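You operate a simulated robot arm through the tools that you are given. There is no shell and no other tool.

You run a simulated robot arm. Do the job below in one go: nothing can be reset, and whatever is moved stays where it is left.

Task
Feed the silver wads marked 80 mm and 50 mm, squash three times and tie the bale.
Fine: latch the door of the waste press first; wait out each throw; the other wads stay.

The check looks at the end state, three seconds after you hand in, the way a careful person would. Anything else that was tipped, shoved, dropped, spilled or broken makes it a failure.

Robot
A 6-joint arm with a two-finger gripper, fixed in place. Base frame: the origin is on the floor under the middle of its stand, x ahead of it, y to its left, z up. Units: mm, rad, N and s.
It reaches about 1572 mm from its shoulder. Its first joint turns from -2.897 to 2.897 rad. Payload 2.45 kg.
The tool frame sits at the grasp point between the pads (the TCP): z along the fingers, y along the line on which they close. The tips reach 20 mm beyond it. The gripper opens to 140 mm; its body begins 168 mm behind the TCP.
Orientation is that of the tool frame in the base frame, as [roll, pitch, yaw] about the fixed x, y, z axes, in that order (R = Rz(yaw) Ry(pitch) Rx(roll)). With the fingers straight down and closing along the base's y, the tool's x points along the base's -x, its y along +y and its z along -z.

Tools
- The arm moves only by the tool arm_command. Its argument "targets" is a list of rows, each a list of 7 numbers: the turn, a rotation vector about the tool's x, y, z in rad, then the shift along the tool's x, y, z in mm, then the closure in counts, from 0 (fully open) to 255 (shut). In form: [[ax, ay, az, dx, dy, dz, claw], ...]. A call has 1 to 20 rows; each row shifts and turns the commanded pose from where the row before left it, along the tool's axes as they then stand. Rows are played at 5 a second. More than 50 mm and 0.15 rad between two rows, or a gripper value outside its range, and nothing of the call is played. A pose out of reach is approached as far as the arm can. The call stops where the force on the tool passes 50 N (or 10 N more than at its start, if that is more) or the arm is blocked; 0.2 s more then pass. Each finger travels about 45 mm/s and halts on what it meets, pressing with about 43 N; the grip force reading is that of the motor and also rises with nothing between the fingers. The clock runs only during rows and for 0.2 s after the last one: add rows that do not move to give the fingers time. It gives the time, the measured TCP pose, the force on the tool (base axes), the opening and the grip force at its end, in the units of the frame above (readings bear some noise), with the torque about the TCP (base axes, N m) and any sound that the robot's microphone picked up.
- Cameras (640 x 400 px; columns grow to the right, rows downward): "scene" is fixed at [48.4, -650.9, 1750]; the picture's right is [0.43, -0.91, 0.00], its down [-0.72, -0.34, -0.61] and it looks along [0.55, 0.26, -0.79] (base axes); focal length 214 px, centre (320, 200). "wrist" rides on the gripper at [78, 11, -209] in the tool frame; the picture's right is [-0.14, 0.99, 0.00], its down [-0.92, -0.13, -0.37] and it looks along [-0.36, -0.05, 0.93] (tool axes); focal length 280 px, centre (320, 200).
- snapshot(camera): a new picture of that camera. No time passes.
- point_at(camera, pixels): for up to 12 pixels [column, row] of the newest picture of that camera ("zoom" is the newest enlarged one), the place [x, y, z] in the base frame of the surface seen there, good to about 2 mm. No time passes.
- enlarge(camera, box): a new picture of the part [left, top, right, bottom] of that camera's present view, enlarged. No time passes.
- sign_off(): hands the job in; it is judged then, once.

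Open the gripper and draw the arm clear of the work before you hand the job in, unless the task says otherwise.

The tools are called after ">>>" by a JSON object that holds its "op" and its "data". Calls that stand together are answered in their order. arm_command: Moves the arm, as the interface text tells. Its arguments: {"type":"object","properties":{"targets":{"type":"array","items":{"type":"array","items":{"type":"number"}}}},"required":["targets"]} The other tools are called the same way: snapshot (camera) takes a picture; point_at (camera, pixels) gives the place of the surface under pixels of a picture; enlarge (camera, box) takes an enlarged picture of a part of a camera's view; sign_off () hands the job in.

At the start:

```text
time_s: 0.0
position: [563.9, 41.2, 1420.1]
ee_rot: [-3.141, 0.0, 3.141]
contact_force: [0.1, 0.3, -0.5]
ft_torque: [0.0, 0.0, -0.02]
grip_width: 140.2
gripper_force: 0.1
```

scene: 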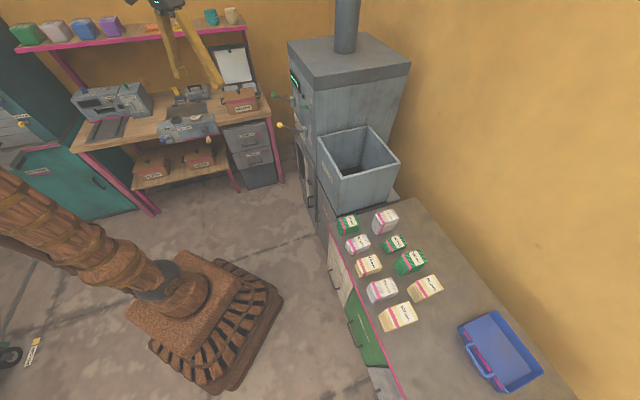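
wrist: 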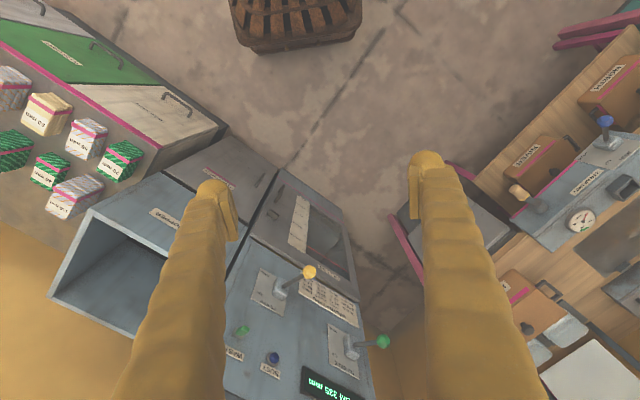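

The press stands right of centre in the scene picture (around 350,110), with wads on the bench around (380,260). I will enlarge these areas to read labels and controls.

>>> {"op": "enlarge", "data": {"camera": "scene", "box": [320, 200, 460, 340]}}

>>> {"op": "enlarge", "data": {"camera": "wrist", "box": [200, 160, 420, 400]}}

>>> {"op": "enlarge", "data": {"camera": "wrist", "box": [0, 30, 240, 240]}}

>>> {"op": "enlarge", "data": {"camera": "scene", "box": [260, 20, 420, 240]}}

```text
2.86 times, centred on (390, 270) of scene
```

zoom: 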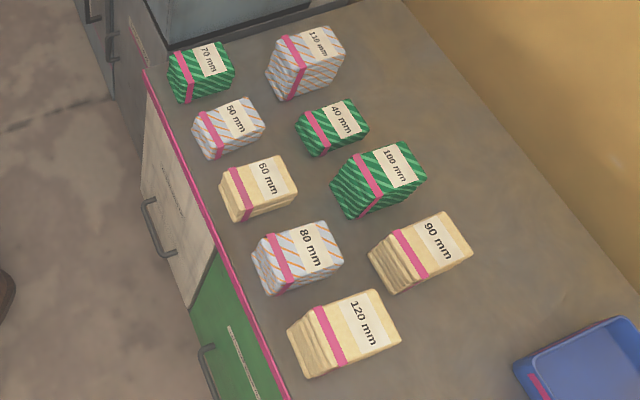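

```text
1.67 times, centred on (310, 280) of wrist
```

zoom: 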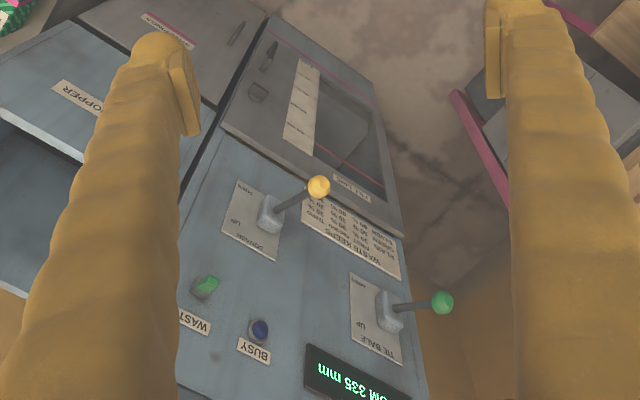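

```text
1.90 times, centred on (120, 135) of wrist
```

zoom: 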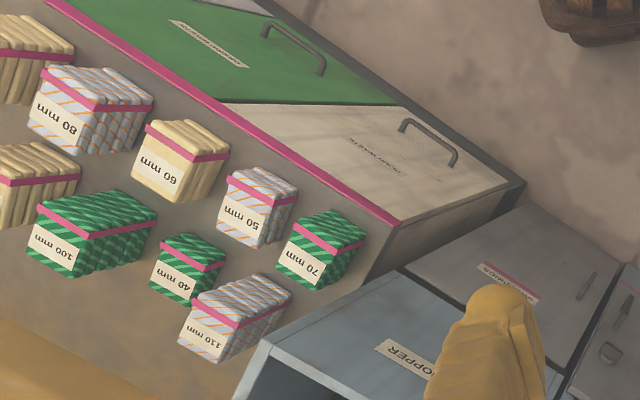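

```text
1.82 times, centred on (340, 130) of scene
```

zoom: 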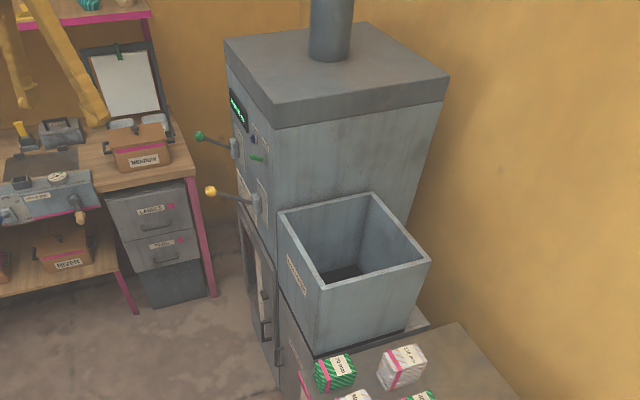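

The control panel has levers (yellow at ~(308,272), green at ~(382,341)), a green switch, a BUSY lamp, a display and a table. I enlarge these for reading and locate points.

>>> {"op": "enlarge", "data": {"camera": "wrist", "box": [300, 230, 370, 270]}}

>>> {"op": "enlarge", "data": {"camera": "wrist", "box": [290, 270, 370, 330]}}

>>> {"op": "enlarge", "data": {"camera": "wrist", "box": [215, 310, 395, 400]}}

>>> {"op": "enlarge", "data": {"camera": "wrist", "box": [250, 160, 360, 260]}}

```text
9.14 times, centred on (335, 250) of wrist
```

zoom: 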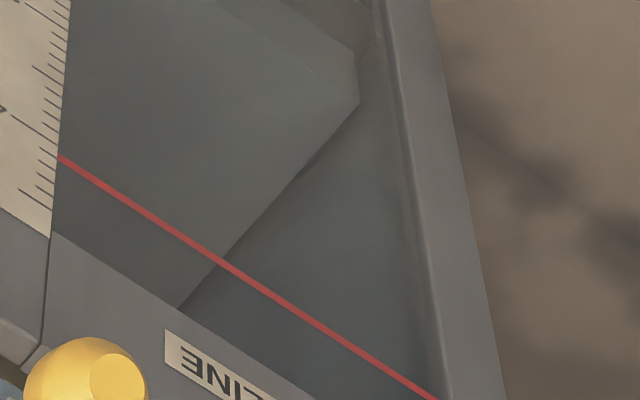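

```text
6.67 times, centred on (330, 300) of wrist
```

zoom: 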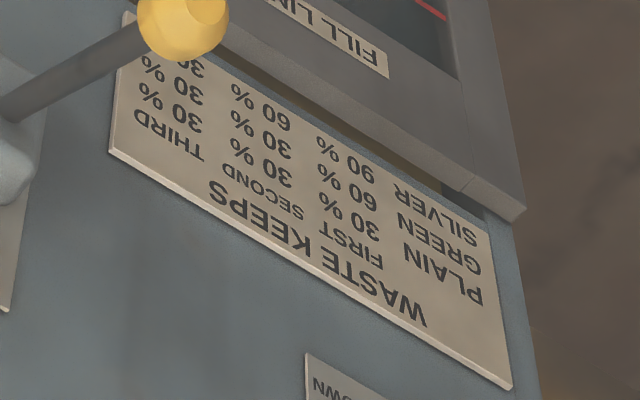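

```text
3.56 times, centred on (305, 355) of wrist
```

zoom: 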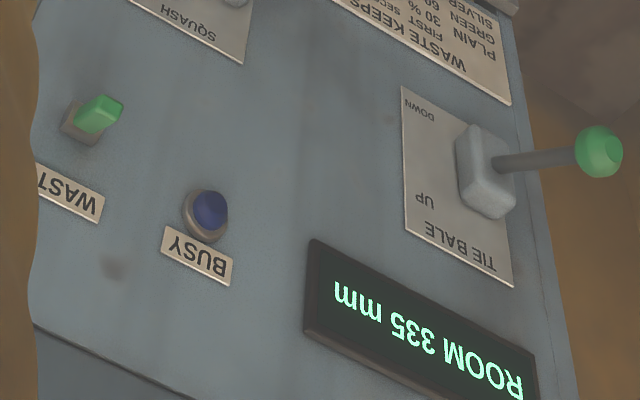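

```text
4.00 times, centred on (305, 210) of wrist
```

zoom: 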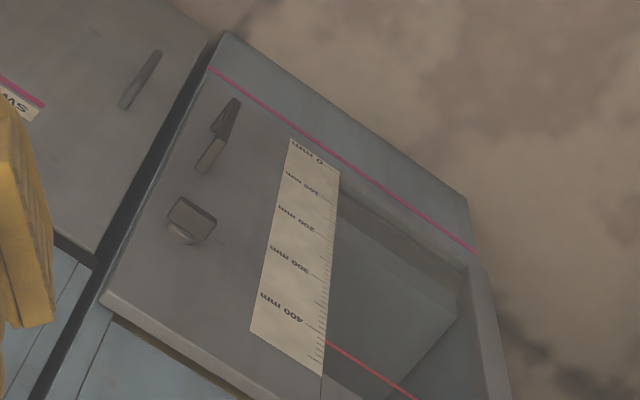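

I gather coordinates for the main features in the scene and wrist pictures: wads, hopper rim, levers and door parts.

>>> {"op": "snapshot", "data": {"camera": "wrist"}}

>>> {"op": "point_at", "data": {"camera": "wrist", "pixels": [[309, 272], [281, 291], [382, 341], [345, 345], [243, 329], [275, 359], [304, 187], [299, 203], [297, 215], [330, 270], [300, 320], [340, 384]]}}

>>> {"op": "point_at", "data": {"camera": "scene", "pixels": [[317, 136], [368, 127], [398, 160], [331, 182], [355, 165], [278, 125], [274, 95], [295, 75], [345, 180], [400, 190], [310, 180], [306, 160]]}}

>>> {"op": "enlarge", "data": {"camera": "scene", "box": [270, 60, 350, 220]}}

```text
taken
```

wrist: 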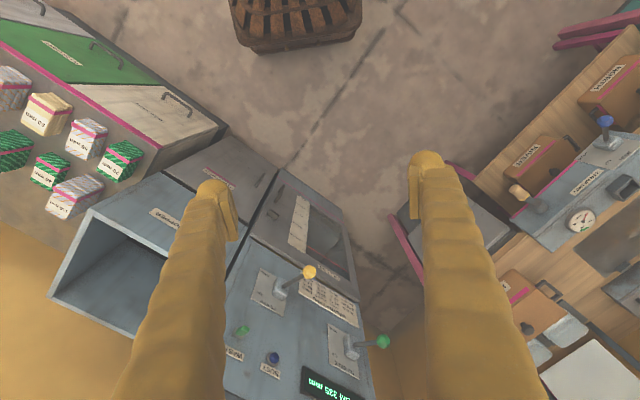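

```text
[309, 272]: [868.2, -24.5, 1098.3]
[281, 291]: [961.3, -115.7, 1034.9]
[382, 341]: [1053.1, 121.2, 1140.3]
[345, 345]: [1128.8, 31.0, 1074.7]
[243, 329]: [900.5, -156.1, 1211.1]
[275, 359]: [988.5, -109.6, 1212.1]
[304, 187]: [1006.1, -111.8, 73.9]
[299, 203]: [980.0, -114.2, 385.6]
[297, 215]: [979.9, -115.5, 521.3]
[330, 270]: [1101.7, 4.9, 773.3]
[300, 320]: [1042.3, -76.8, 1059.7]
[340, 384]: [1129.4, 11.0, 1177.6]
```

```text
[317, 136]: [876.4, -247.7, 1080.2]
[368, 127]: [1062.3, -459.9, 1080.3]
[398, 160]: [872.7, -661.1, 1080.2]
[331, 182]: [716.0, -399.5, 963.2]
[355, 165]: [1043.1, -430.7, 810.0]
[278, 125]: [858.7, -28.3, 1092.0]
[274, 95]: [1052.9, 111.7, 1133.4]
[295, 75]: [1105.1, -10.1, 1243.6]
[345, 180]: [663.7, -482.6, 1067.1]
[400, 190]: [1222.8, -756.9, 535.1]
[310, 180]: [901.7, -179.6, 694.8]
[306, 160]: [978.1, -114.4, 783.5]
```

```text
2.50 times, centred on (310, 140) of scene
```

zoom: 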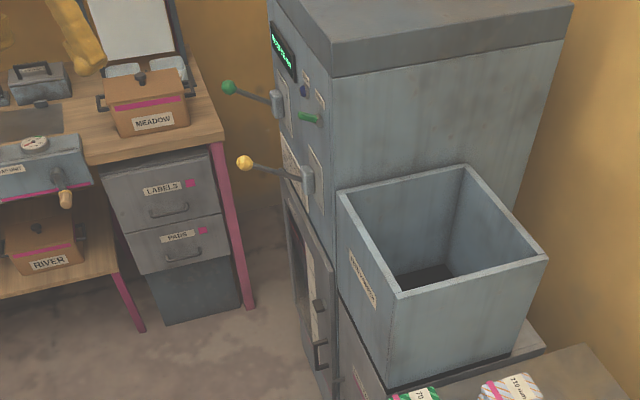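

I check the surroundings (workbench at left (165,115), shelf, arm stand) and the wads' extents before moving the arm.

>>> {"op": "snapshot", "data": {"camera": "scene"}}

>>> {"op": "point_at", "data": {"camera": "scene", "pixels": [[270, 112], [76, 147], [135, 175], [235, 20], [20, 48], [240, 105], [215, 130], [345, 45], [300, 45], [385, 75], [60, 150], [180, 290]]}}

>>> {"op": "point_at", "data": {"camera": "scene", "pixels": [[380, 285], [392, 283], [368, 298], [375, 300], [393, 296], [360, 241], [366, 240], [348, 253], [420, 330], [340, 250], [360, 320], [345, 235]]}}

```text
taken
```

scene: 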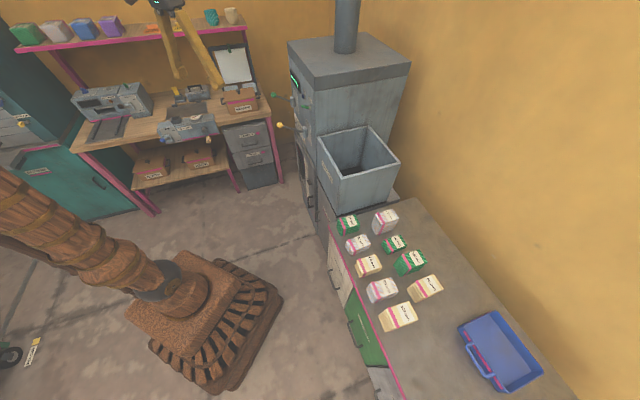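

```text
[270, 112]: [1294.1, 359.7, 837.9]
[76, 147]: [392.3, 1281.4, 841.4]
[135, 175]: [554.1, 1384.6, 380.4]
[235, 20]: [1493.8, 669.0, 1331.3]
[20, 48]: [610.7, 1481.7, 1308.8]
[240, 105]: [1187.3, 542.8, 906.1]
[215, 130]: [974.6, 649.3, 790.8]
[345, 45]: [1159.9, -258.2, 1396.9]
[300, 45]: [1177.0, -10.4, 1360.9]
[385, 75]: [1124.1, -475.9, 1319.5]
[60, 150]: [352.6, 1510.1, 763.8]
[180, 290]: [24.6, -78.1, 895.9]
```

```text
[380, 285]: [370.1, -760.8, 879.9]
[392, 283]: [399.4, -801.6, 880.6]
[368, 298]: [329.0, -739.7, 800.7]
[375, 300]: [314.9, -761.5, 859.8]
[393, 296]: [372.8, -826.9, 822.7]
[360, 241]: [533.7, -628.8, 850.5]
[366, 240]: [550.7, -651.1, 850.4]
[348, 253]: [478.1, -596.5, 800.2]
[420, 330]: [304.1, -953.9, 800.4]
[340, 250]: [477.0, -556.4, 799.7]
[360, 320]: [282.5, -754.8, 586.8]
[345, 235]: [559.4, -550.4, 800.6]
```

Wads stand on the bench at z=800 with tops at 880 and 850 (80 and 50 mm). I now turn the tool toward the press panel (yaw −45°, then pitch up) at the present place to view it with the wrist camera.

>>> {"op": "arm_command", "data": {"targets": [[0, 0, 0.131, 0, 0, 0, 0], [0, 0, 0.131, 0, 0, 0, 0], [0, 0, 0.131, 0, 0, 0, 0], [0, 0, 0.131, 0, 0, 0, 0], [0, 0, 0.131, 0, 0, 0, 0], [0, 0, 0.1304, 0, 0, 0, 0], [0, -0.13, 0, 0, 0, 0, 0], [0, -0.13, 0, 0, 0, 0, 0], [0, -0.13, 0, 0, 0, 0, 0], [0, -0.13, 0, 0, 0, 0, 0], [0, -0.13, 0, 0, 0, 0, 0], [0, -0.13, 0, 0, 0, 0, 0], [0, -0.13, 0, 0, 0, 0, 0], [0, -0.13, 0, 0, 0, 0, 0], [0, 0, 0, 0, 0, 0, 0]]}}

>>> {"op": "snapshot", "data": {"camera": "wrist"}}

>>> {"op": "snapshot", "data": {"camera": "scene"}}

```text
time_s: 3.2
position: [564.2, 41.7, 1418.6]
ee_rot: [3.141, 1.043, 2.356]
contact_force: [-0.3, -0.4, 0.1]
ft_torque: [-0.01, -0.03, 0.01]
grip_width: 139.9
gripper_force: 0.1
```

```text
taken
```

wrist: 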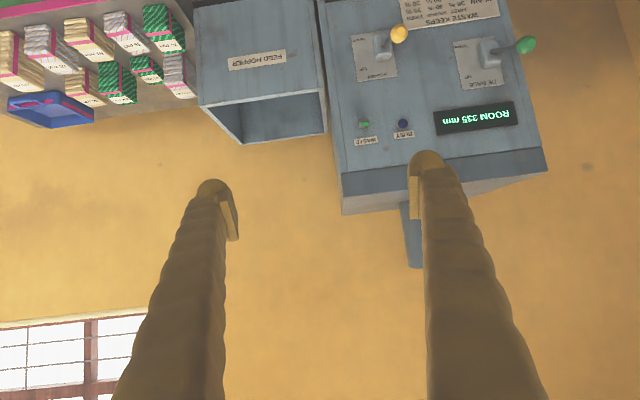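

```text
taken
```

scene: 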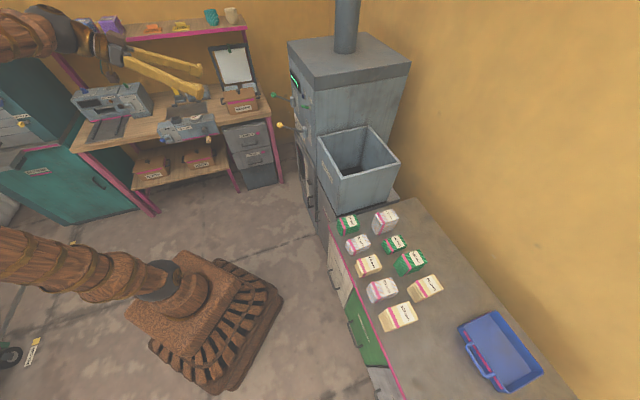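

The tool follows well. I move down and left so that the wrist camera can see both the panel and the door from the front.

>>> {"op": "enlarge", "data": {"camera": "wrist", "box": [330, 0, 560, 160]}}

>>> {"op": "arm_command", "data": {"targets": [[0, 0, 0, 40.7, 15.6, 16.1, 0], [0, 0, 0, 40.7, 15.6, 16.1, 0], [0, 0, 0, 40.7, 15.6, 16.1, 0], [0, 0, 0, 40.7, 15.6, 16.1, 0], [0, 0, 0, 40.7, 15.6, 16.1, 0], [0, 0, 0, 40.7, 15.6, 16.1, 0], [0, 0, 0, 40.7, 15.6, 16.1, 0], [0, 0, 0, 40.7, 15.6, 16.1, 0], [0, 0, 0, 40.7, 15.6, 16.1, 0], [0, 0, 0, 40.7, 15.6, 16.1, 0], [0, 0, 0, 40.7, 15.6, 16.1, 0], [0, 0, 0, 40.7, 15.6, 16.1, 0], [0, 0, 0, 0, 0, 0, 0]]}}

>>> {"op": "snapshot", "data": {"camera": "wrist"}}

>>> {"op": "snapshot", "data": {"camera": "scene"}}

```text
2.50 times, centred on (445, 80) of wrist
```

zoom: 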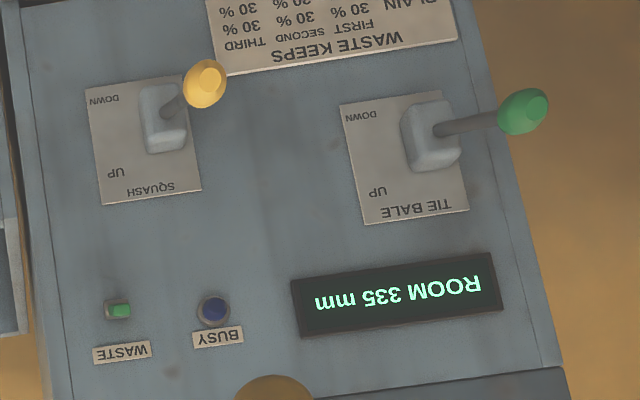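

```text
time_s: 6.0
position: [639.0, 231.3, 897.6]
ee_rot: [-3.141, 1.039, 2.357]
contact_force: [-0.4, -0.1, 1.1]
ft_torque: [-0.03, -0.03, -0.01]
grip_width: 139.9
gripper_force: 0.0
```

```text
taken
```

wrist: 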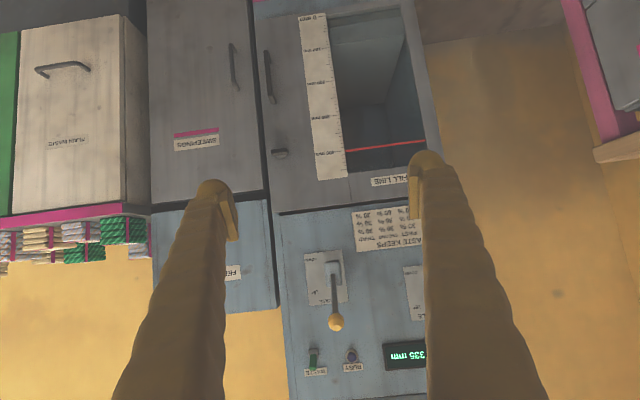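

```text
taken
```

scene: 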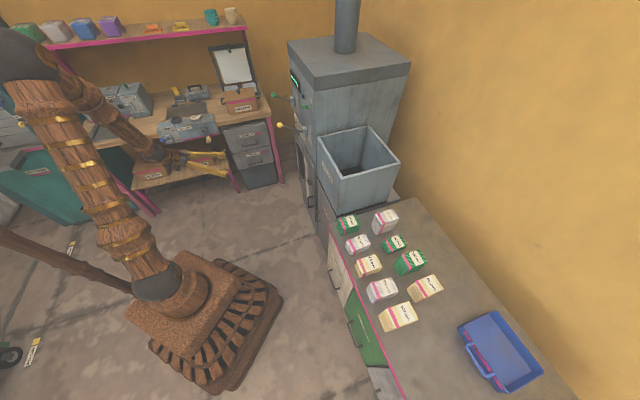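

The door with window is visible; handle at (268,75) and a small part at (280,153). I enlarge the door and the panel and take points.

>>> {"op": "enlarge", "data": {"camera": "wrist", "box": [230, 0, 450, 220]}}

>>> {"op": "enlarge", "data": {"camera": "wrist", "box": [250, 130, 320, 175]}}

>>> {"op": "enlarge", "data": {"camera": "wrist", "box": [290, 230, 430, 380]}}

>>> {"op": "point_at", "data": {"camera": "wrist", "pixels": [[266, 55], [271, 98], [276, 153], [284, 153], [258, 30], [258, 100], [262, 180], [280, 205], [300, 195], [290, 130], [244, 100], [300, 230]]}}

```text
1.82 times, centred on (340, 110) of wrist
```

zoom: 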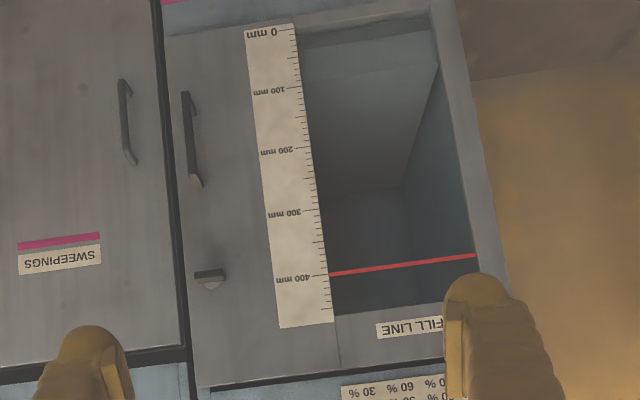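

```text
8.89 times, centred on (285, 152) of wrist
```

zoom: 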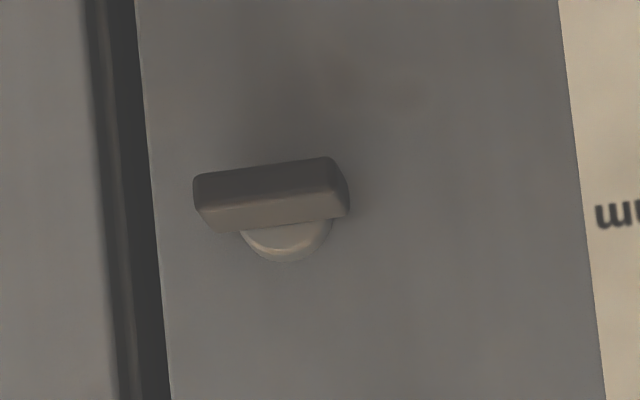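

```text
2.67 times, centred on (360, 305) of wrist
```

zoom: 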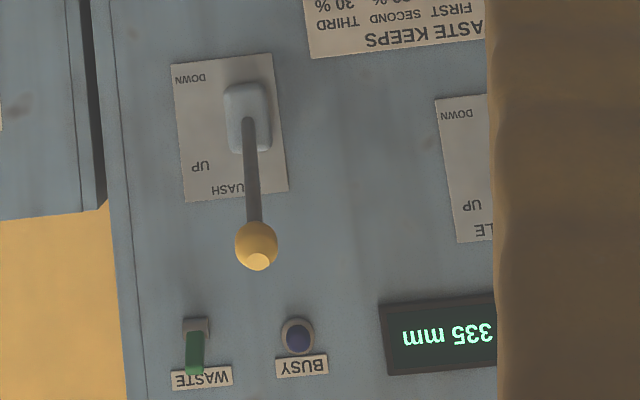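

```text
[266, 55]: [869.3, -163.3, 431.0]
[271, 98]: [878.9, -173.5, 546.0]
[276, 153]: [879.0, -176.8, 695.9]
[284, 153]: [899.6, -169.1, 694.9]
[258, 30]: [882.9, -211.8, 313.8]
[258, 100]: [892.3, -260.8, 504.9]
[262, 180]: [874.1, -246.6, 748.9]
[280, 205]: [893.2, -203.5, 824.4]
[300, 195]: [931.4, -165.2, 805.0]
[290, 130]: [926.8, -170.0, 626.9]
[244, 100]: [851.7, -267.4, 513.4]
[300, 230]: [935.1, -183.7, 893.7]
```

The door looks shut and has a turn knob at (280,153), a bar lying horizontally about 29 mm proud of the door. I level the tool and move closer to view the knob for markings.

>>> {"op": "arm_command", "data": {"targets": [[0, -0.133, 0, 0, 0, 0, 0], [0, -0.133, 0, 0, 0, 0, 0], [0, -0.133, 0, 0, 0, 0, 0], [0, -0.132, 0, 0, 0, 0, 0], [0, 0, 0, 27.8, -11.9, 38.2, 0], [0, 0, 0, 27.8, -11.9, 38.2, 0], [0, 0, 0, 27.8, -11.9, 38.2, 0], [0, 0, 0, 27.8, -11.9, 38.2, 0], [0, 0, 0, 27.8, -11.9, 38.2, 0], [0, 0, 0, 27.8, -11.9, 38.2, 0], [0, 0, 0, 27.8, -11.9, 38.2, 0], [0, 0, 0, 27.8, -11.9, 38.2, 0], [0, 0, 0, 27.8, -11.9, 38.2, 0], [0, 0, 0, 0, 0, 0, 0]]}}

>>> {"op": "snapshot", "data": {"camera": "wrist"}}

>>> {"op": "snapshot", "data": {"camera": "scene"}}

```text
time_s: 9.0
position: [926.5, -9.1, 769.1]
ee_rot: [-1.851, 1.558, -2.645]
contact_force: [-0.2, 0.1, -0.9]
ft_torque: [-0.02, 0.01, 0.01]
grip_width: 139.9
gripper_force: 0.0
out of reach, approached as far as the arm can: row 5, 6, 7, 8, 9, 10, 11, 12, 13
```

```text
taken
```

wrist: 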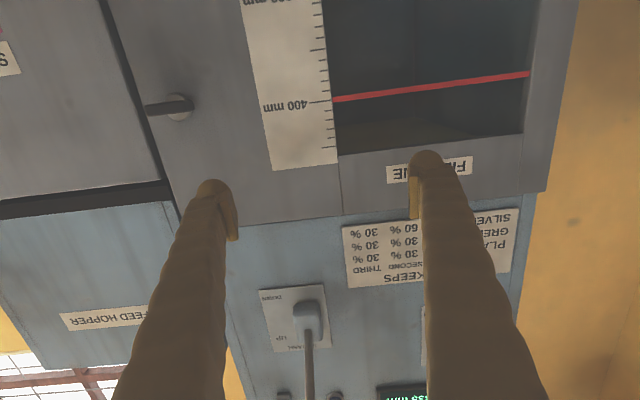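

```text
taken
```

scene: 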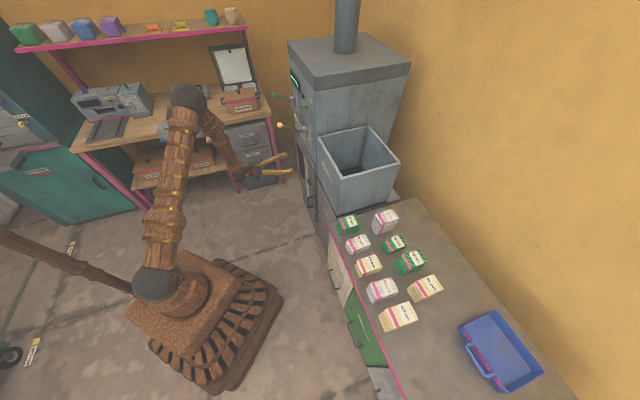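

The arm reported those rows as out of reach and stopped at (926,−9,769), so I check the arm's own geometry in the scene picture and re-read the knob from here at (170,107).

>>> {"op": "point_at", "data": {"camera": "scene", "pixels": [[155, 283], [160, 240], [185, 96], [176, 140], [218, 130], [245, 172], [262, 172], [290, 158], [165, 305], [185, 300]]}}

>>> {"op": "enlarge", "data": {"camera": "wrist", "box": [110, 60, 240, 150]}}

>>> {"op": "enlarge", "data": {"camera": "scene", "box": [120, 60, 320, 320]}}

>>> {"op": "point_at", "data": {"camera": "wrist", "pixels": [[152, 109], [190, 104], [170, 107], [178, 118], [200, 120], [140, 60], [165, 160], [480, 180], [330, 170], [260, 200], [155, 90], [180, 80]]}}

```text
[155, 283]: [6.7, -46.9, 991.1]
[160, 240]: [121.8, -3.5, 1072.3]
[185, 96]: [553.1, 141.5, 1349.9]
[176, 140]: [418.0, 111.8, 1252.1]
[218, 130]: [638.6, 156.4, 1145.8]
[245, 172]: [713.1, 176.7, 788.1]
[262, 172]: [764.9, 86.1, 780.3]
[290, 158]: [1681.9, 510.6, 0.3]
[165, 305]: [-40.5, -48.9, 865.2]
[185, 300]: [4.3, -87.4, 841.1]
```

```text
4.44 times, centred on (175, 105) of wrist
```

zoom: 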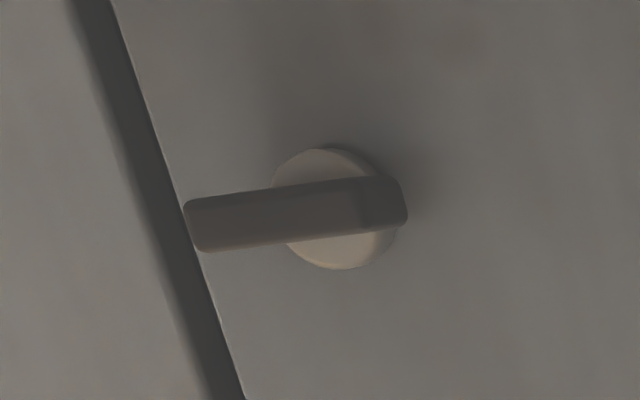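

```text
1.54 times, centred on (220, 190) of scene
```

zoom: 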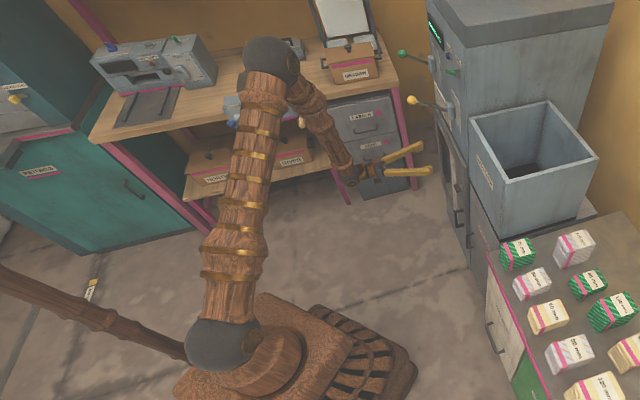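

```text
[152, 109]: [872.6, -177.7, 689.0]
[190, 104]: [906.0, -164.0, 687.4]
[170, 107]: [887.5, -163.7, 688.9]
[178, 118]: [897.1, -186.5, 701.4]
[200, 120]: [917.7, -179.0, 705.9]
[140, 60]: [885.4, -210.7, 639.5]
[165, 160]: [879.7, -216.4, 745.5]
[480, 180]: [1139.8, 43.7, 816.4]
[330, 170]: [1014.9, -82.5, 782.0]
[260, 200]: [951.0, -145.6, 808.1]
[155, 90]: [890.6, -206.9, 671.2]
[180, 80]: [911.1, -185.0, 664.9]
```

The knob is a bar on a round boss, lying level, with the door flush at the same plane everywhere. I send a still row to see how the commanded pose is taken after the out-of-reach stop.

>>> {"op": "arm_command", "data": {"targets": [[0, 0, 0, 0, 0, 0, 0]]}}

>>> {"op": "enlarge", "data": {"camera": "scene", "box": [160, 70, 310, 220]}}

```text
time_s: 9.4
position: [925.0, -7.7, 770.4]
ee_rot: [-1.844, 1.558, -2.633]
contact_force: [0.1, -0.4, -0.3]
ft_torque: [0.01, 0.0, 0.0]
grip_width: 140.2
gripper_force: 0.1
```

```text
2.67 times, centred on (235, 145) of scene
```

zoom: 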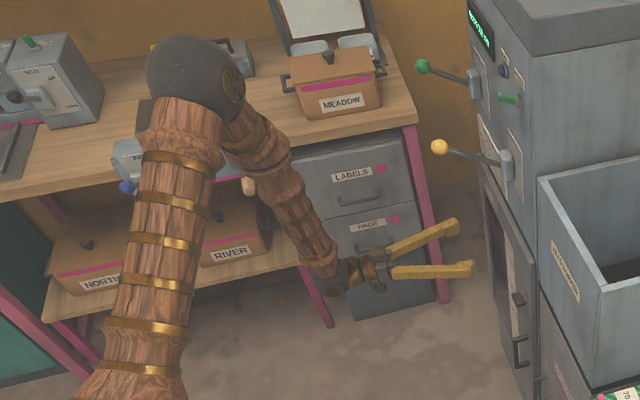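

The command restarts from the actual pose. I now slide sideways along the panel toward the knob in small steps to see what is reachable with the level tool.

>>> {"op": "arm_command", "data": {"targets": [[0, 0, 0, 0, -20, 0, 0], [0, 0, 0, 0, -20, 0, 0], [0, 0, 0, 0, -20, 0, 0], [0, 0, 0, 0, -20, 0, 0], [0, 0, 0, 0, -20, 0, 0], [0, 0, 0, 0, -20, 0, 0], [0, 0, 0, 0, -20, 0, 0], [0, 0, 0, 0, 0, 0, 0]]}}

>>> {"op": "snapshot", "data": {"camera": "wrist"}}

```text
time_s: 11.2
position: [903.8, -80.3, 829.8]
ee_rot: [-1.876, 1.557, -2.668]
contact_force: [0.3, -0.1, -0.3]
ft_torque: [0.01, 0.02, 0.0]
grip_width: 140.1
gripper_force: 0.1
out of reach, approached as far as the arm can: row 1, 2, 3, 4, 5, 6, 7
```

```text
taken
```

wrist: 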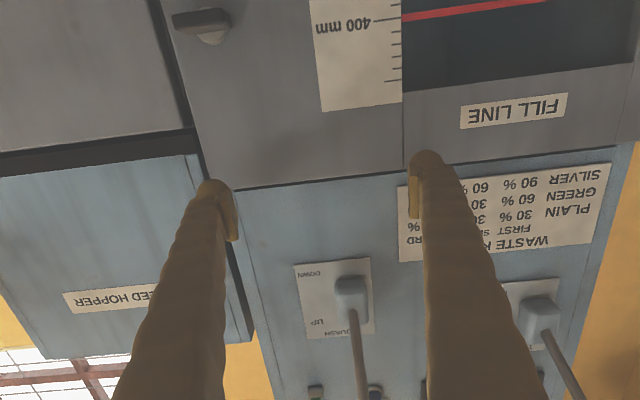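

The reach limit seems to come from the wrist, so I test rolling the tool about its own axis here (it is clear of the door by about 50 mm) to see which roll directions are available.

>>> {"op": "arm_command", "data": {"targets": [[0, 0, 0.13, 0, 0, 0, 0], [0, 0, 0.13, 0, 0, 0, 0], [0, 0, 0.13, 0, 0, 0, 0], [0, 0, 0.13, 0, 0, 0, 0], [0, 0, 0.13, 0, 0, 0, 0], [0, 0, 0.13, 0, 0, 0, 0], [0, 0, 0.13, 0, 0, 0, 0], [0, 0, 0.13, 0, 0, 0, 0], [0, 0, 0.13, 0, 0, 0, 0], [0, 0, 0.13, 0, 0, 0, 0], [0, 0, 0.13, 0, 0, 0, 0], [0, 0, 0.14, 0, 0, 0, 0], [0, 0, 0, 0, 0, 0, 0]]}}

>>> {"op": "snapshot", "data": {"camera": "wrist"}}

>>> {"op": "snapshot", "data": {"camera": "scene"}}

```text
time_s: 14.0
position: [922.0, -73.5, 844.7]
ee_rot: [1.904, 1.535, 1.103]
contact_force: [-0.1, 0.6, 0.5]
ft_torque: [-0.01, 0.01, -0.03]
grip_width: 140.0
gripper_force: 0.0
out of reach, approached as far as the arm can: row 1, 2, 3, 4, 5, 6, 7, 8, 9, 10, 11, 12
```

```text
taken
```

wrist: 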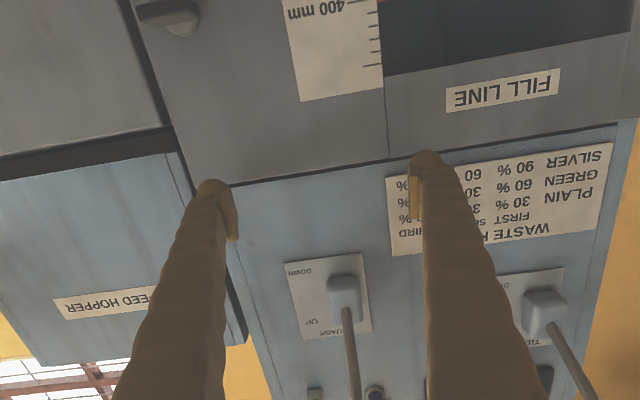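

```text
taken
```

scene: 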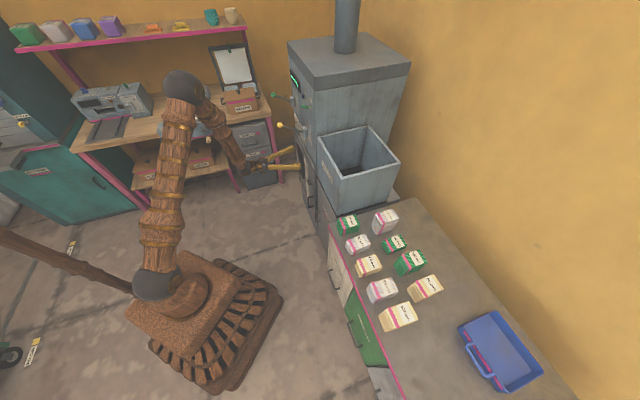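

Rolling positive is blocked (a wrist roll limit). I back off slightly along −z and roll the negative way instead.

>>> {"op": "arm_command", "data": {"targets": [[0, 0, -0.13, 0, 0, -10, 0], [0, 0, -0.13, 0, 0, -10, 0], [0, 0, -0.13, 0, 0, -10, 0], [0, 0, -0.13, 0, 0, 0, 0], [0, 0, -0.13, 0, 0, 0, 0], [0, 0, -0.13, 0, 0, 0, 0], [0, 0, -0.13, 0, 0, 0, 0], [0, 0, -0.13, 0, 0, 0, 0], [0, 0, -0.13, 0, 0, 0, 0], [0, 0, -0.13, 0, 0, 0, 0], [0, 0, -0.13, 0, 0, 0, 0], [0, 0, -0.14, 0, 0, 0, 0], [0, 0, 0, 0, 0, 0, 0]]}}

>>> {"op": "snapshot", "data": {"camera": "wrist"}}

>>> {"op": "snapshot", "data": {"camera": "scene"}}

```text
time_s: 16.8
position: [900.3, -53.5, 843.5]
ee_rot: [-1.581, 0.03, -2.372]
contact_force: [0.0, -0.1, 1.2]
ft_torque: [0.02, 0.01, -0.03]
grip_width: 140.2
gripper_force: 0.1
```

```text
taken
```

wrist: 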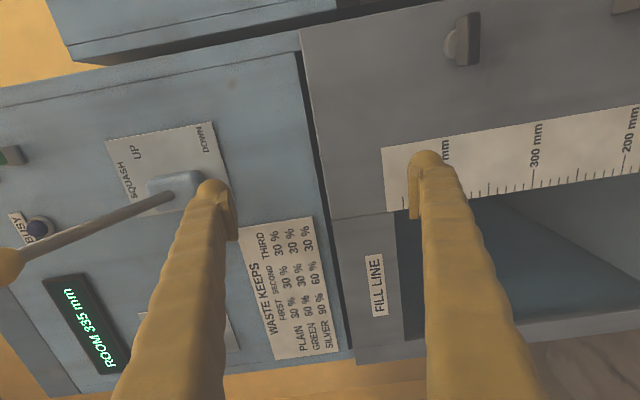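

```text
taken
```

scene: 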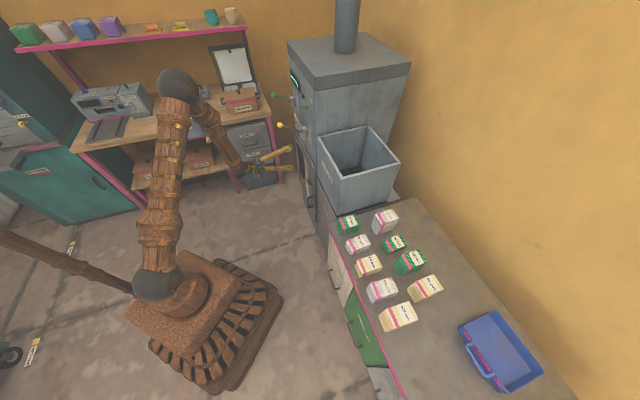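

Rolling negative works: the fingers now close vertically and the knob shows at (462,38). I enlarge and measure it, as well as the levers' labels.

>>> {"op": "enlarge", "data": {"camera": "wrist", "box": [410, 0, 520, 80]}}

>>> {"op": "point_at", "data": {"camera": "wrist", "pixels": [[474, 20], [473, 38], [472, 58], [462, 38], [452, 30], [450, 52], [448, 40], [430, 40], [500, 40], [555, 30], [620, 30], [330, 60]]}}

```text
5.00 times, centred on (465, 40) of wrist
```

zoom: 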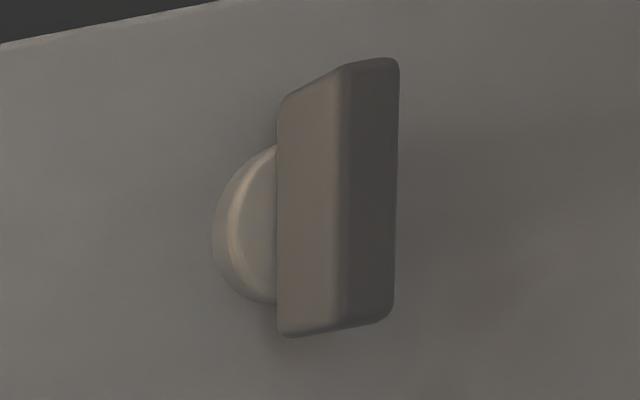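

```text
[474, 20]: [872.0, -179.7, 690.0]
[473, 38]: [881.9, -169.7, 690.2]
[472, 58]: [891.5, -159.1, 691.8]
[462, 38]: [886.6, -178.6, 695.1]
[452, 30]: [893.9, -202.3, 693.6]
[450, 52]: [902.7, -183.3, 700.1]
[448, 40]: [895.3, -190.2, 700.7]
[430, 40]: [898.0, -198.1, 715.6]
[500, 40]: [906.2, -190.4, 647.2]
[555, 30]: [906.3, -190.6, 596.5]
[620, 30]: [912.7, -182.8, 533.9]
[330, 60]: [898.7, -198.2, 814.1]
```

I measure the knob's bar corners and boss in the enlarged picture (bar corners near (345,65), (398,60), (392,318), (340,325); boss edge (215,230)).

>>> {"op": "point_at", "data": {"camera": "zoom", "pixels": [[352, 72], [392, 68], [386, 310], [346, 318], [370, 190], [285, 105], [285, 328], [300, 215], [218, 230], [250, 160], [258, 298], [240, 230]]}}

```text
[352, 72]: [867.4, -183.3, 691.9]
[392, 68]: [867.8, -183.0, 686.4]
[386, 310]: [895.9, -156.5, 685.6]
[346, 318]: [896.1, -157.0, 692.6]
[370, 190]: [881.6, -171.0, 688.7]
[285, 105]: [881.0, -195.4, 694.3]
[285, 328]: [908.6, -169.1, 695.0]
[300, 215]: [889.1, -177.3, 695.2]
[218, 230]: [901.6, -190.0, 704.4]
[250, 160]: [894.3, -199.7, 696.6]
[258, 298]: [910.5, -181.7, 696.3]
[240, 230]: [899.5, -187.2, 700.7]
```

Knob axis is at about u=503 along the panel, z=690, bar 10 mm thick and 40 mm long. I square the tool to the panel and move to a standoff 50 mm before the knob.

>>> {"op": "arm_command", "data": {"targets": [[0.0098, -0.0157, -0.03, 0, 0, 0, 0], [0, 0, 0, 19.1, 30.7, 2.9, 0], [0, 0, 0, 19.1, 30.7, 2.9, 0], [0, 0, 0, 19.1, 30.7, 2.9, 0], [0, 0, 0, 19.1, 30.7, 2.9, 0], [0, 0, 0, 19.1, 30.7, 2.9, 0], [0, 0, 0, 0, 0, 0, 0]]}}

>>> {"op": "snapshot", "data": {"camera": "wrist"}}

```text
time_s: 18.4
position: [842.0, -130.1, 691.1]
ee_rot: [-1.572, 0.005, -2.354]
contact_force: [-0.6, 0.4, 0.0]
ft_torque: [0.01, -0.03, 0.02]
grip_width: 139.8
gripper_force: 0.0
```

```text
taken
```

wrist: 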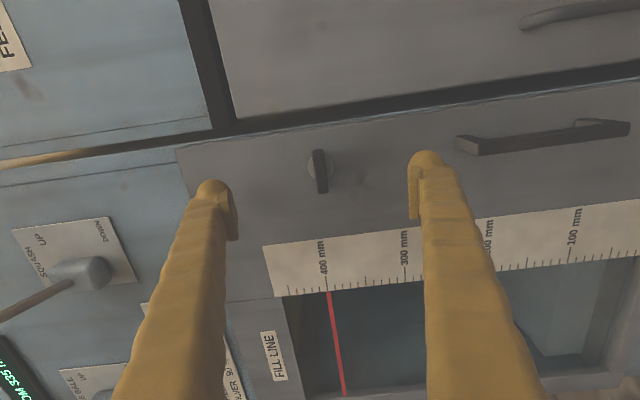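

The knob now sits centred between the open fingers at (320,170). Before gripping I test that the wrist can roll a further −90° here without contact.

>>> {"op": "arm_command", "data": {"targets": [[0, 0, -0.14, 0, 0, 0, 0], [0, 0, -0.14, 0, 0, 0, 0], [0, 0, -0.14, 0, 0, 0, 0], [0, 0, -0.14, 0, 0, 0, 0], [0, 0, -0.14, 0, 0, 0, 0], [0, 0, -0.14, 0, 0, 0, 0], [0, 0, -0.14, 0, 0, 0, 0], [0, 0, -0.14, 0, 0, 0, 0], [0, 0, -0.14, 0, 0, 0, 0], [0, 0, -0.14, 0, 0, 0, 0], [0, 0, -0.14, 0, 0, 0, 0], [0, 0, 0, 0, 0, 0, 0]]}}

>>> {"op": "snapshot", "data": {"camera": "wrist"}}

```text
time_s: 21.0
position: [844.7, -130.0, 691.9]
ee_rot: [-1.609, -1.538, -2.319]
contact_force: [0.4, 0.3, 0.2]
ft_torque: [0.01, -0.01, 0.01]
grip_width: 140.1
gripper_force: 0.1
```

```text
taken
```

wrist: 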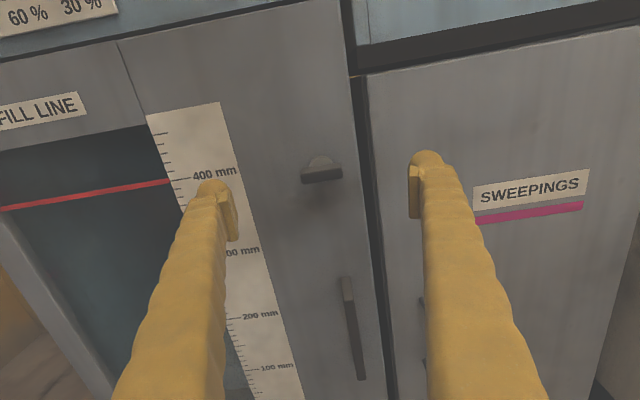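

The roll works and the view is now upright, with the knob at (321,170). I enlarge it for any latch marks before choosing the turning direction.

>>> {"op": "enlarge", "data": {"camera": "wrist", "box": [240, 130, 400, 230]}}

>>> {"op": "enlarge", "data": {"camera": "wrist", "box": [330, 20, 400, 300]}}

```text
4.00 times, centred on (320, 180) of wrist
```

zoom: 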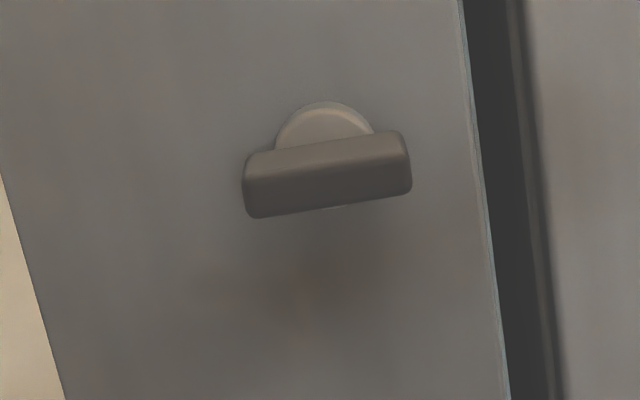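

```text
1.43 times, centred on (365, 160) of wrist
```

zoom: 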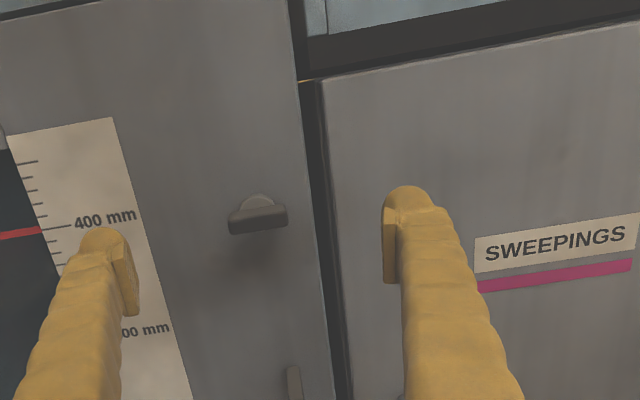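

No marks, so I return to vertical fingers and then advance 52 mm along z onto the bar with the fingers open.

>>> {"op": "arm_command", "data": {"targets": [[0, 0, 0.14, 0, 0, 0, 0], [0, 0, 0.14, 0, 0, 0, 0], [0, 0, 0.14, 0, 0, 0, 0], [0, 0, 0.14, 0, 0, 0, 0], [0, 0, 0.14, 0, 0, 0, 0], [0, 0, 0.14, 0, 0, 0, 0], [0, 0, 0.14, 0, 0, 0, 0], [0, 0, 0.14, 0, 0, 0, 0], [0, 0, 0.14, 0, 0, 0, 0], [0, 0, 0.14, 0, 0, 0, 0], [0, 0, 0.14, 0, 0, 0, 0], [0, 0, 0, 0, 0, 0, 0]]}}

```text
time_s: 23.6
position: [844.0, -130.4, 690.3]
ee_rot: [-1.573, 0.006, -2.356]
contact_force: [-0.1, -0.2, 0.4]
ft_torque: [-0.05, -0.01, -0.01]
grip_width: 140.1
gripper_force: 0.0
```

Pose is square to the panel (u≈504, z≈690, n≈−689). I advance 49 mm and start closing the fingers gently on the bar.

>>> {"op": "arm_command", "data": {"targets": [[0, 0, 0, 0.8, 0, 10, 0], [0, 0, 0, 0, 0, 10, 0], [0, 0, 0, 0, 0, 10, 0], [0, 0, 0, 0, 0, 10, 0], [0, 0, 0, 0, 0, 9, 0], [0, 0, 0, 0, 0, 0, 0]]}}

>>> {"op": "snapshot", "data": {"camera": "wrist"}}

```text
time_s: 25.0
position: [876.4, -166.7, 692.9]
ee_rot: [-1.574, 0.002, -2.359]
contact_force: [0.5, 0.9, 0.4]
ft_torque: [0.02, 0.0, -0.03]
grip_width: 140.0
gripper_force: 0.1
```

```text
taken
```

wrist: 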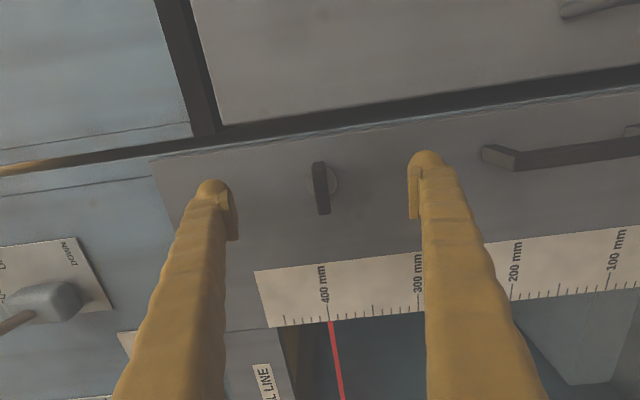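

The bar at (320,188) sits between the finger tips. I close on it with still rows.

>>> {"op": "arm_command", "data": {"targets": [[0, 0, 0, 0, 1.5, 0, 100], [0, 0, 0, 0, 0, 0, 180], [0, 0, 0, 0, 0, 0, 220], [0, 0, 0, 0, 0, 0, 240], [0, 0, 0, 0, 0, 0, 255], [0, 0, 0, 0, 0, 0, 255], [0, 0, 0, 0, 0, 0, 255], [0, 0, 0, 0, 0, 0, 255], [0, 0, 0, 0, 0, 0, 255], [0, 0, 0, 0, 0, 0, 255]]}}

>>> {"op": "snapshot", "data": {"camera": "wrist"}}

```text
time_s: 27.2
position: [876.9, -166.8, 690.0]
ee_rot: [-1.573, 0.003, -2.357]
contact_force: [-0.5, 0.0, 3.9]
ft_torque: [-0.05, 0.0, -0.08]
grip_width: 11.1
gripper_force: 37.9
```

```text
taken
```

wrist: 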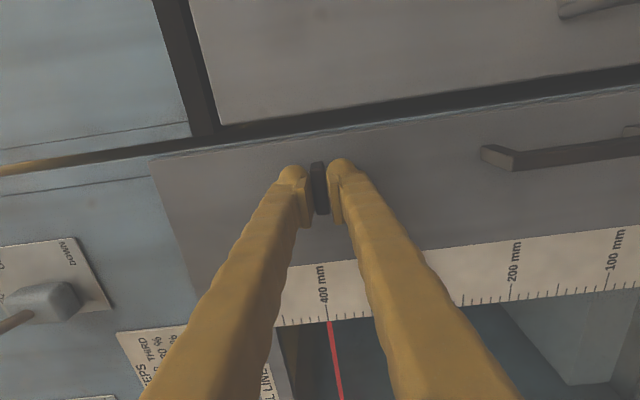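

The bar is held (opening 11.1 mm). I turn it −0.12 rad (counter-clockwise seen from the front) as a gentle test and read the torque.

>>> {"op": "arm_command", "data": {"targets": [[0, 0, -0.04, 0, 0, 0, 255], [0, 0, -0.04, 0, 0, 0, 255], [0, 0, -0.04, 0, 0, 0, 255], [0, 0, 0, 0, 0, 0, 255]]}}

>>> {"op": "enlarge", "data": {"camera": "wrist", "box": [270, 130, 390, 230]}}

```text
time_s: 28.2
position: [876.9, -166.6, 689.8]
ee_rot: [-1.571, -0.116, -2.359]
contact_force: [-13.2, 0.3, 22.7]
ft_torque: [0.61, -0.93, -0.15]
grip_width: 13.2
gripper_force: 40.1
```

```text
4.00 times, centred on (330, 180) of wrist
```

zoom: 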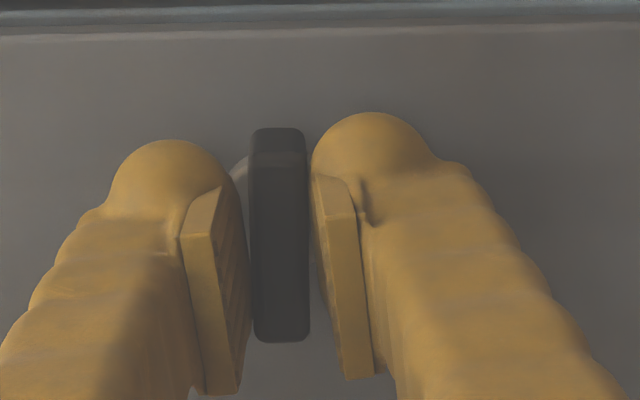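

The bar did not follow (opening rose to 13.2 mm, torque about 1.1 N m), so that way is stopped. I go back and try the other way by +0.12 rad.

>>> {"op": "arm_command", "data": {"targets": [[0, 0, 0.04, 0, 0, 0, 255], [0, 0, 0.04, 0, 0, 0, 255], [0, 0, 0.04, 0, 0, 0, 255], [0, 0, 0.04, 0, 0, 0, 255], [0, 0, 0.04, 0, 0, 0, 255], [0, 0, 0.04, 0, 0, 0, 255], [0, 0, 0, 0, 0, 0, 255]]}}

>>> {"op": "enlarge", "data": {"camera": "wrist", "box": [270, 130, 390, 230]}}

```text
time_s: 29.5
position: [877.6, -166.5, 690.0]
ee_rot: [-1.571, 0.099, -2.357]
contact_force: [-14.4, 6.8, 7.8]
ft_torque: [-0.1, -0.04, -0.03]
grip_width: 11.4
gripper_force: 38.5
stopped in row 6: the force on the tool passed its limit at 50 N (the readings are from after the stop); the commanded pose is now the measured one
```

```text
4.00 times, centred on (330, 180) of wrist
```

zoom: 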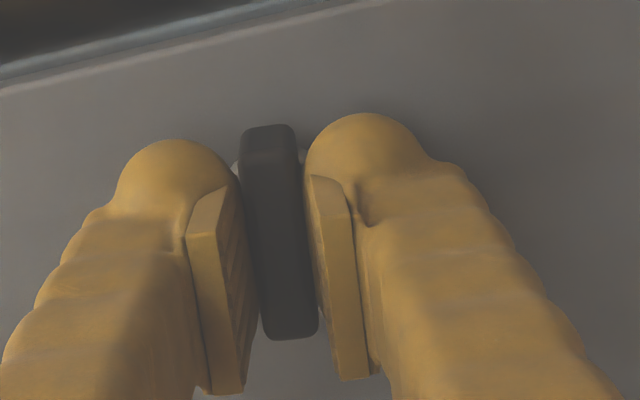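

The force passed the limit, yet the bar seems to have turned a little. I measure the bar's end points and door edge to see its present angle.

>>> {"op": "point_at", "data": {"camera": "zoom", "pixels": [[262, 165], [268, 165], [285, 325], [275, 325], [305, 322], [250, 170], [290, 165], [275, 240], [246, 140], [290, 135]]}}

>>> {"op": "arm_command", "data": {"targets": [[0, 0, 0, 0, 0, 0, 255], [0, 0, 0, 0, 0, 0, 255]]}}

```text
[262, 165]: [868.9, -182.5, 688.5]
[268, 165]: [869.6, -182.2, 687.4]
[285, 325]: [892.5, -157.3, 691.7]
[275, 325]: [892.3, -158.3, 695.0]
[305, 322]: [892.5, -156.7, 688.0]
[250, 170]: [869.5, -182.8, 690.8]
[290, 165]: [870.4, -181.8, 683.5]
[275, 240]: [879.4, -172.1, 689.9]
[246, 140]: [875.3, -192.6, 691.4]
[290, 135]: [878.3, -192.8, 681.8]
```

```text
time_s: 30.1
position: [876.3, -165.0, 690.7]
ee_rot: [-1.57, 0.098, -2.357]
contact_force: [-19.2, 8.5, 15.4]
ft_torque: [-0.14, -0.1, -0.03]
grip_width: 11.0
gripper_force: 38.1
```

The bar did turn clockwise by about 0.13 rad, so clockwise is the free direction. To have wrist range for it I will release, back off, and roll −180° so that I can turn + from the other side.

>>> {"op": "arm_command", "data": {"targets": [[0, 0, 0, 0, 0, 0, 150], [0, 0, 0, 0, 0, 0, 120], [0, 0, 0, 0, 0, 0, 120], [0, 0, 0, 0, 0, 0, 120], [0, 0, 0, 0, 0, -15, 120], [0, 0, 0, 0, 0, -20, 120], [0, 0, 0, 0, 0, -20, 120], [0, 0, 0, 0, 0, 0, 120]]}}

>>> {"op": "arm_command", "data": {"targets": [[0, 0, -0.145, 0, 0, 0, 120], [0, 0, -0.145, 0, 0, 0, 120], [0, 0, -0.145, 0, 0, 0, 120], [0, 0, -0.145, 0, 0, 0, 120], [0, 0, -0.145, 0, 0, 0, 120], [0, 0, -0.145, 0, 0, 0, 120], [0, 0, -0.145, 0, 0, 0, 120], [0, 0, -0.145, 0, 0, 0, 120], [0, 0, -0.145, 0, 0, 0, 120], [0, 0, -0.145, 0, 0, 0, 120], [0, 0, -0.145, 0, 0, 0, 120], [0, 0, -0.145, 0, 0, 0, 120], [0, 0, 0, 0, 0, 0, 120]]}}

>>> {"op": "snapshot", "data": {"camera": "wrist"}}

```text
time_s: 31.9
position: [838.7, -127.5, 689.9]
ee_rot: [-1.571, 0.097, -2.355]
contact_force: [0.2, 0.5, 1.0]
ft_torque: [0.0, 0.01, -0.01]
grip_width: 74.3
gripper_force: 0.1
```

```text
time_s: 34.7
position: [838.7, -127.6, 688.8]
ee_rot: [1.574, -1.496, 0.781]
contact_force: [-0.8, 0.2, -0.2]
ft_torque: [-0.01, 0.0, 0.01]
grip_width: 74.1
gripper_force: 0.1
```

```text
taken
```

wrist: 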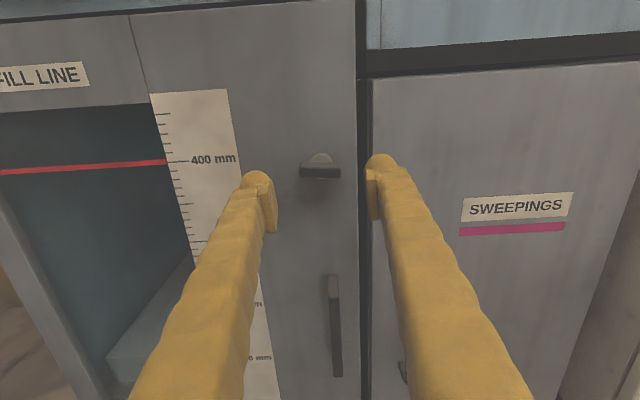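

Roll is fine so far. I continue by another −1.40 rad to reach the opposite vertical-finger pose and enlarge the knob.

>>> {"op": "arm_command", "data": {"targets": [[0, 0, -0.14, 0, 0, 0, 120], [0, 0, -0.14, 0, 0, 0, 120], [0, 0, -0.14, 0, 0, 0, 120], [0, 0, -0.14, 0, 0, 0, 120], [0, 0, -0.14, 0, 0, 0, 120], [0, 0, -0.14, 0, 0, 0, 120], [0, 0, -0.14, 0, 0, 0, 120], [0, 0, -0.14, 0, 0, 0, 120], [0, 0, -0.14, 0, 0, 0, 120], [0, 0, -0.14, 0, 0, 0, 120], [0, 0, 0, 0, 0, 0, 120]]}}

>>> {"op": "snapshot", "data": {"camera": "wrist"}}

>>> {"op": "enlarge", "data": {"camera": "wrist", "box": [270, 130, 390, 230]}}

```text
time_s: 37.1
position: [839.1, -127.2, 688.9]
ee_rot: [1.57, -0.098, 0.786]
contact_force: [-0.9, 0.4, -0.2]
ft_torque: [0.02, 0.0, -0.05]
grip_width: 73.9
gripper_force: 0.1
```

```text
taken
```

wrist: 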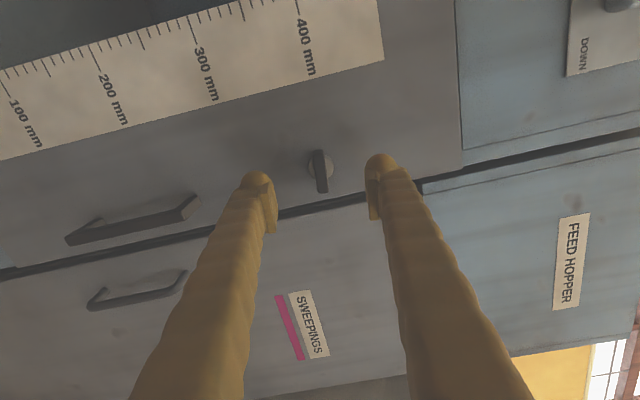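

```text
4.00 times, centred on (330, 180) of wrist
```

zoom: 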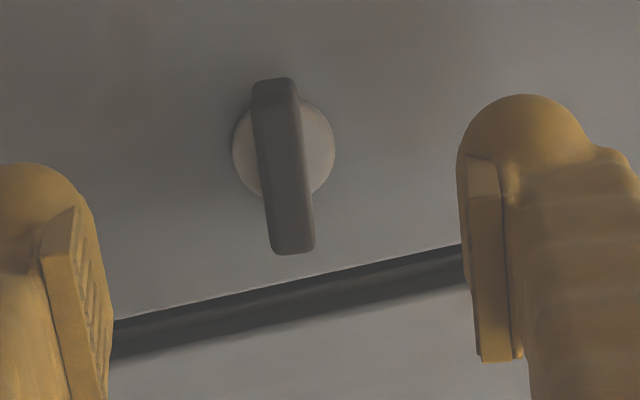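

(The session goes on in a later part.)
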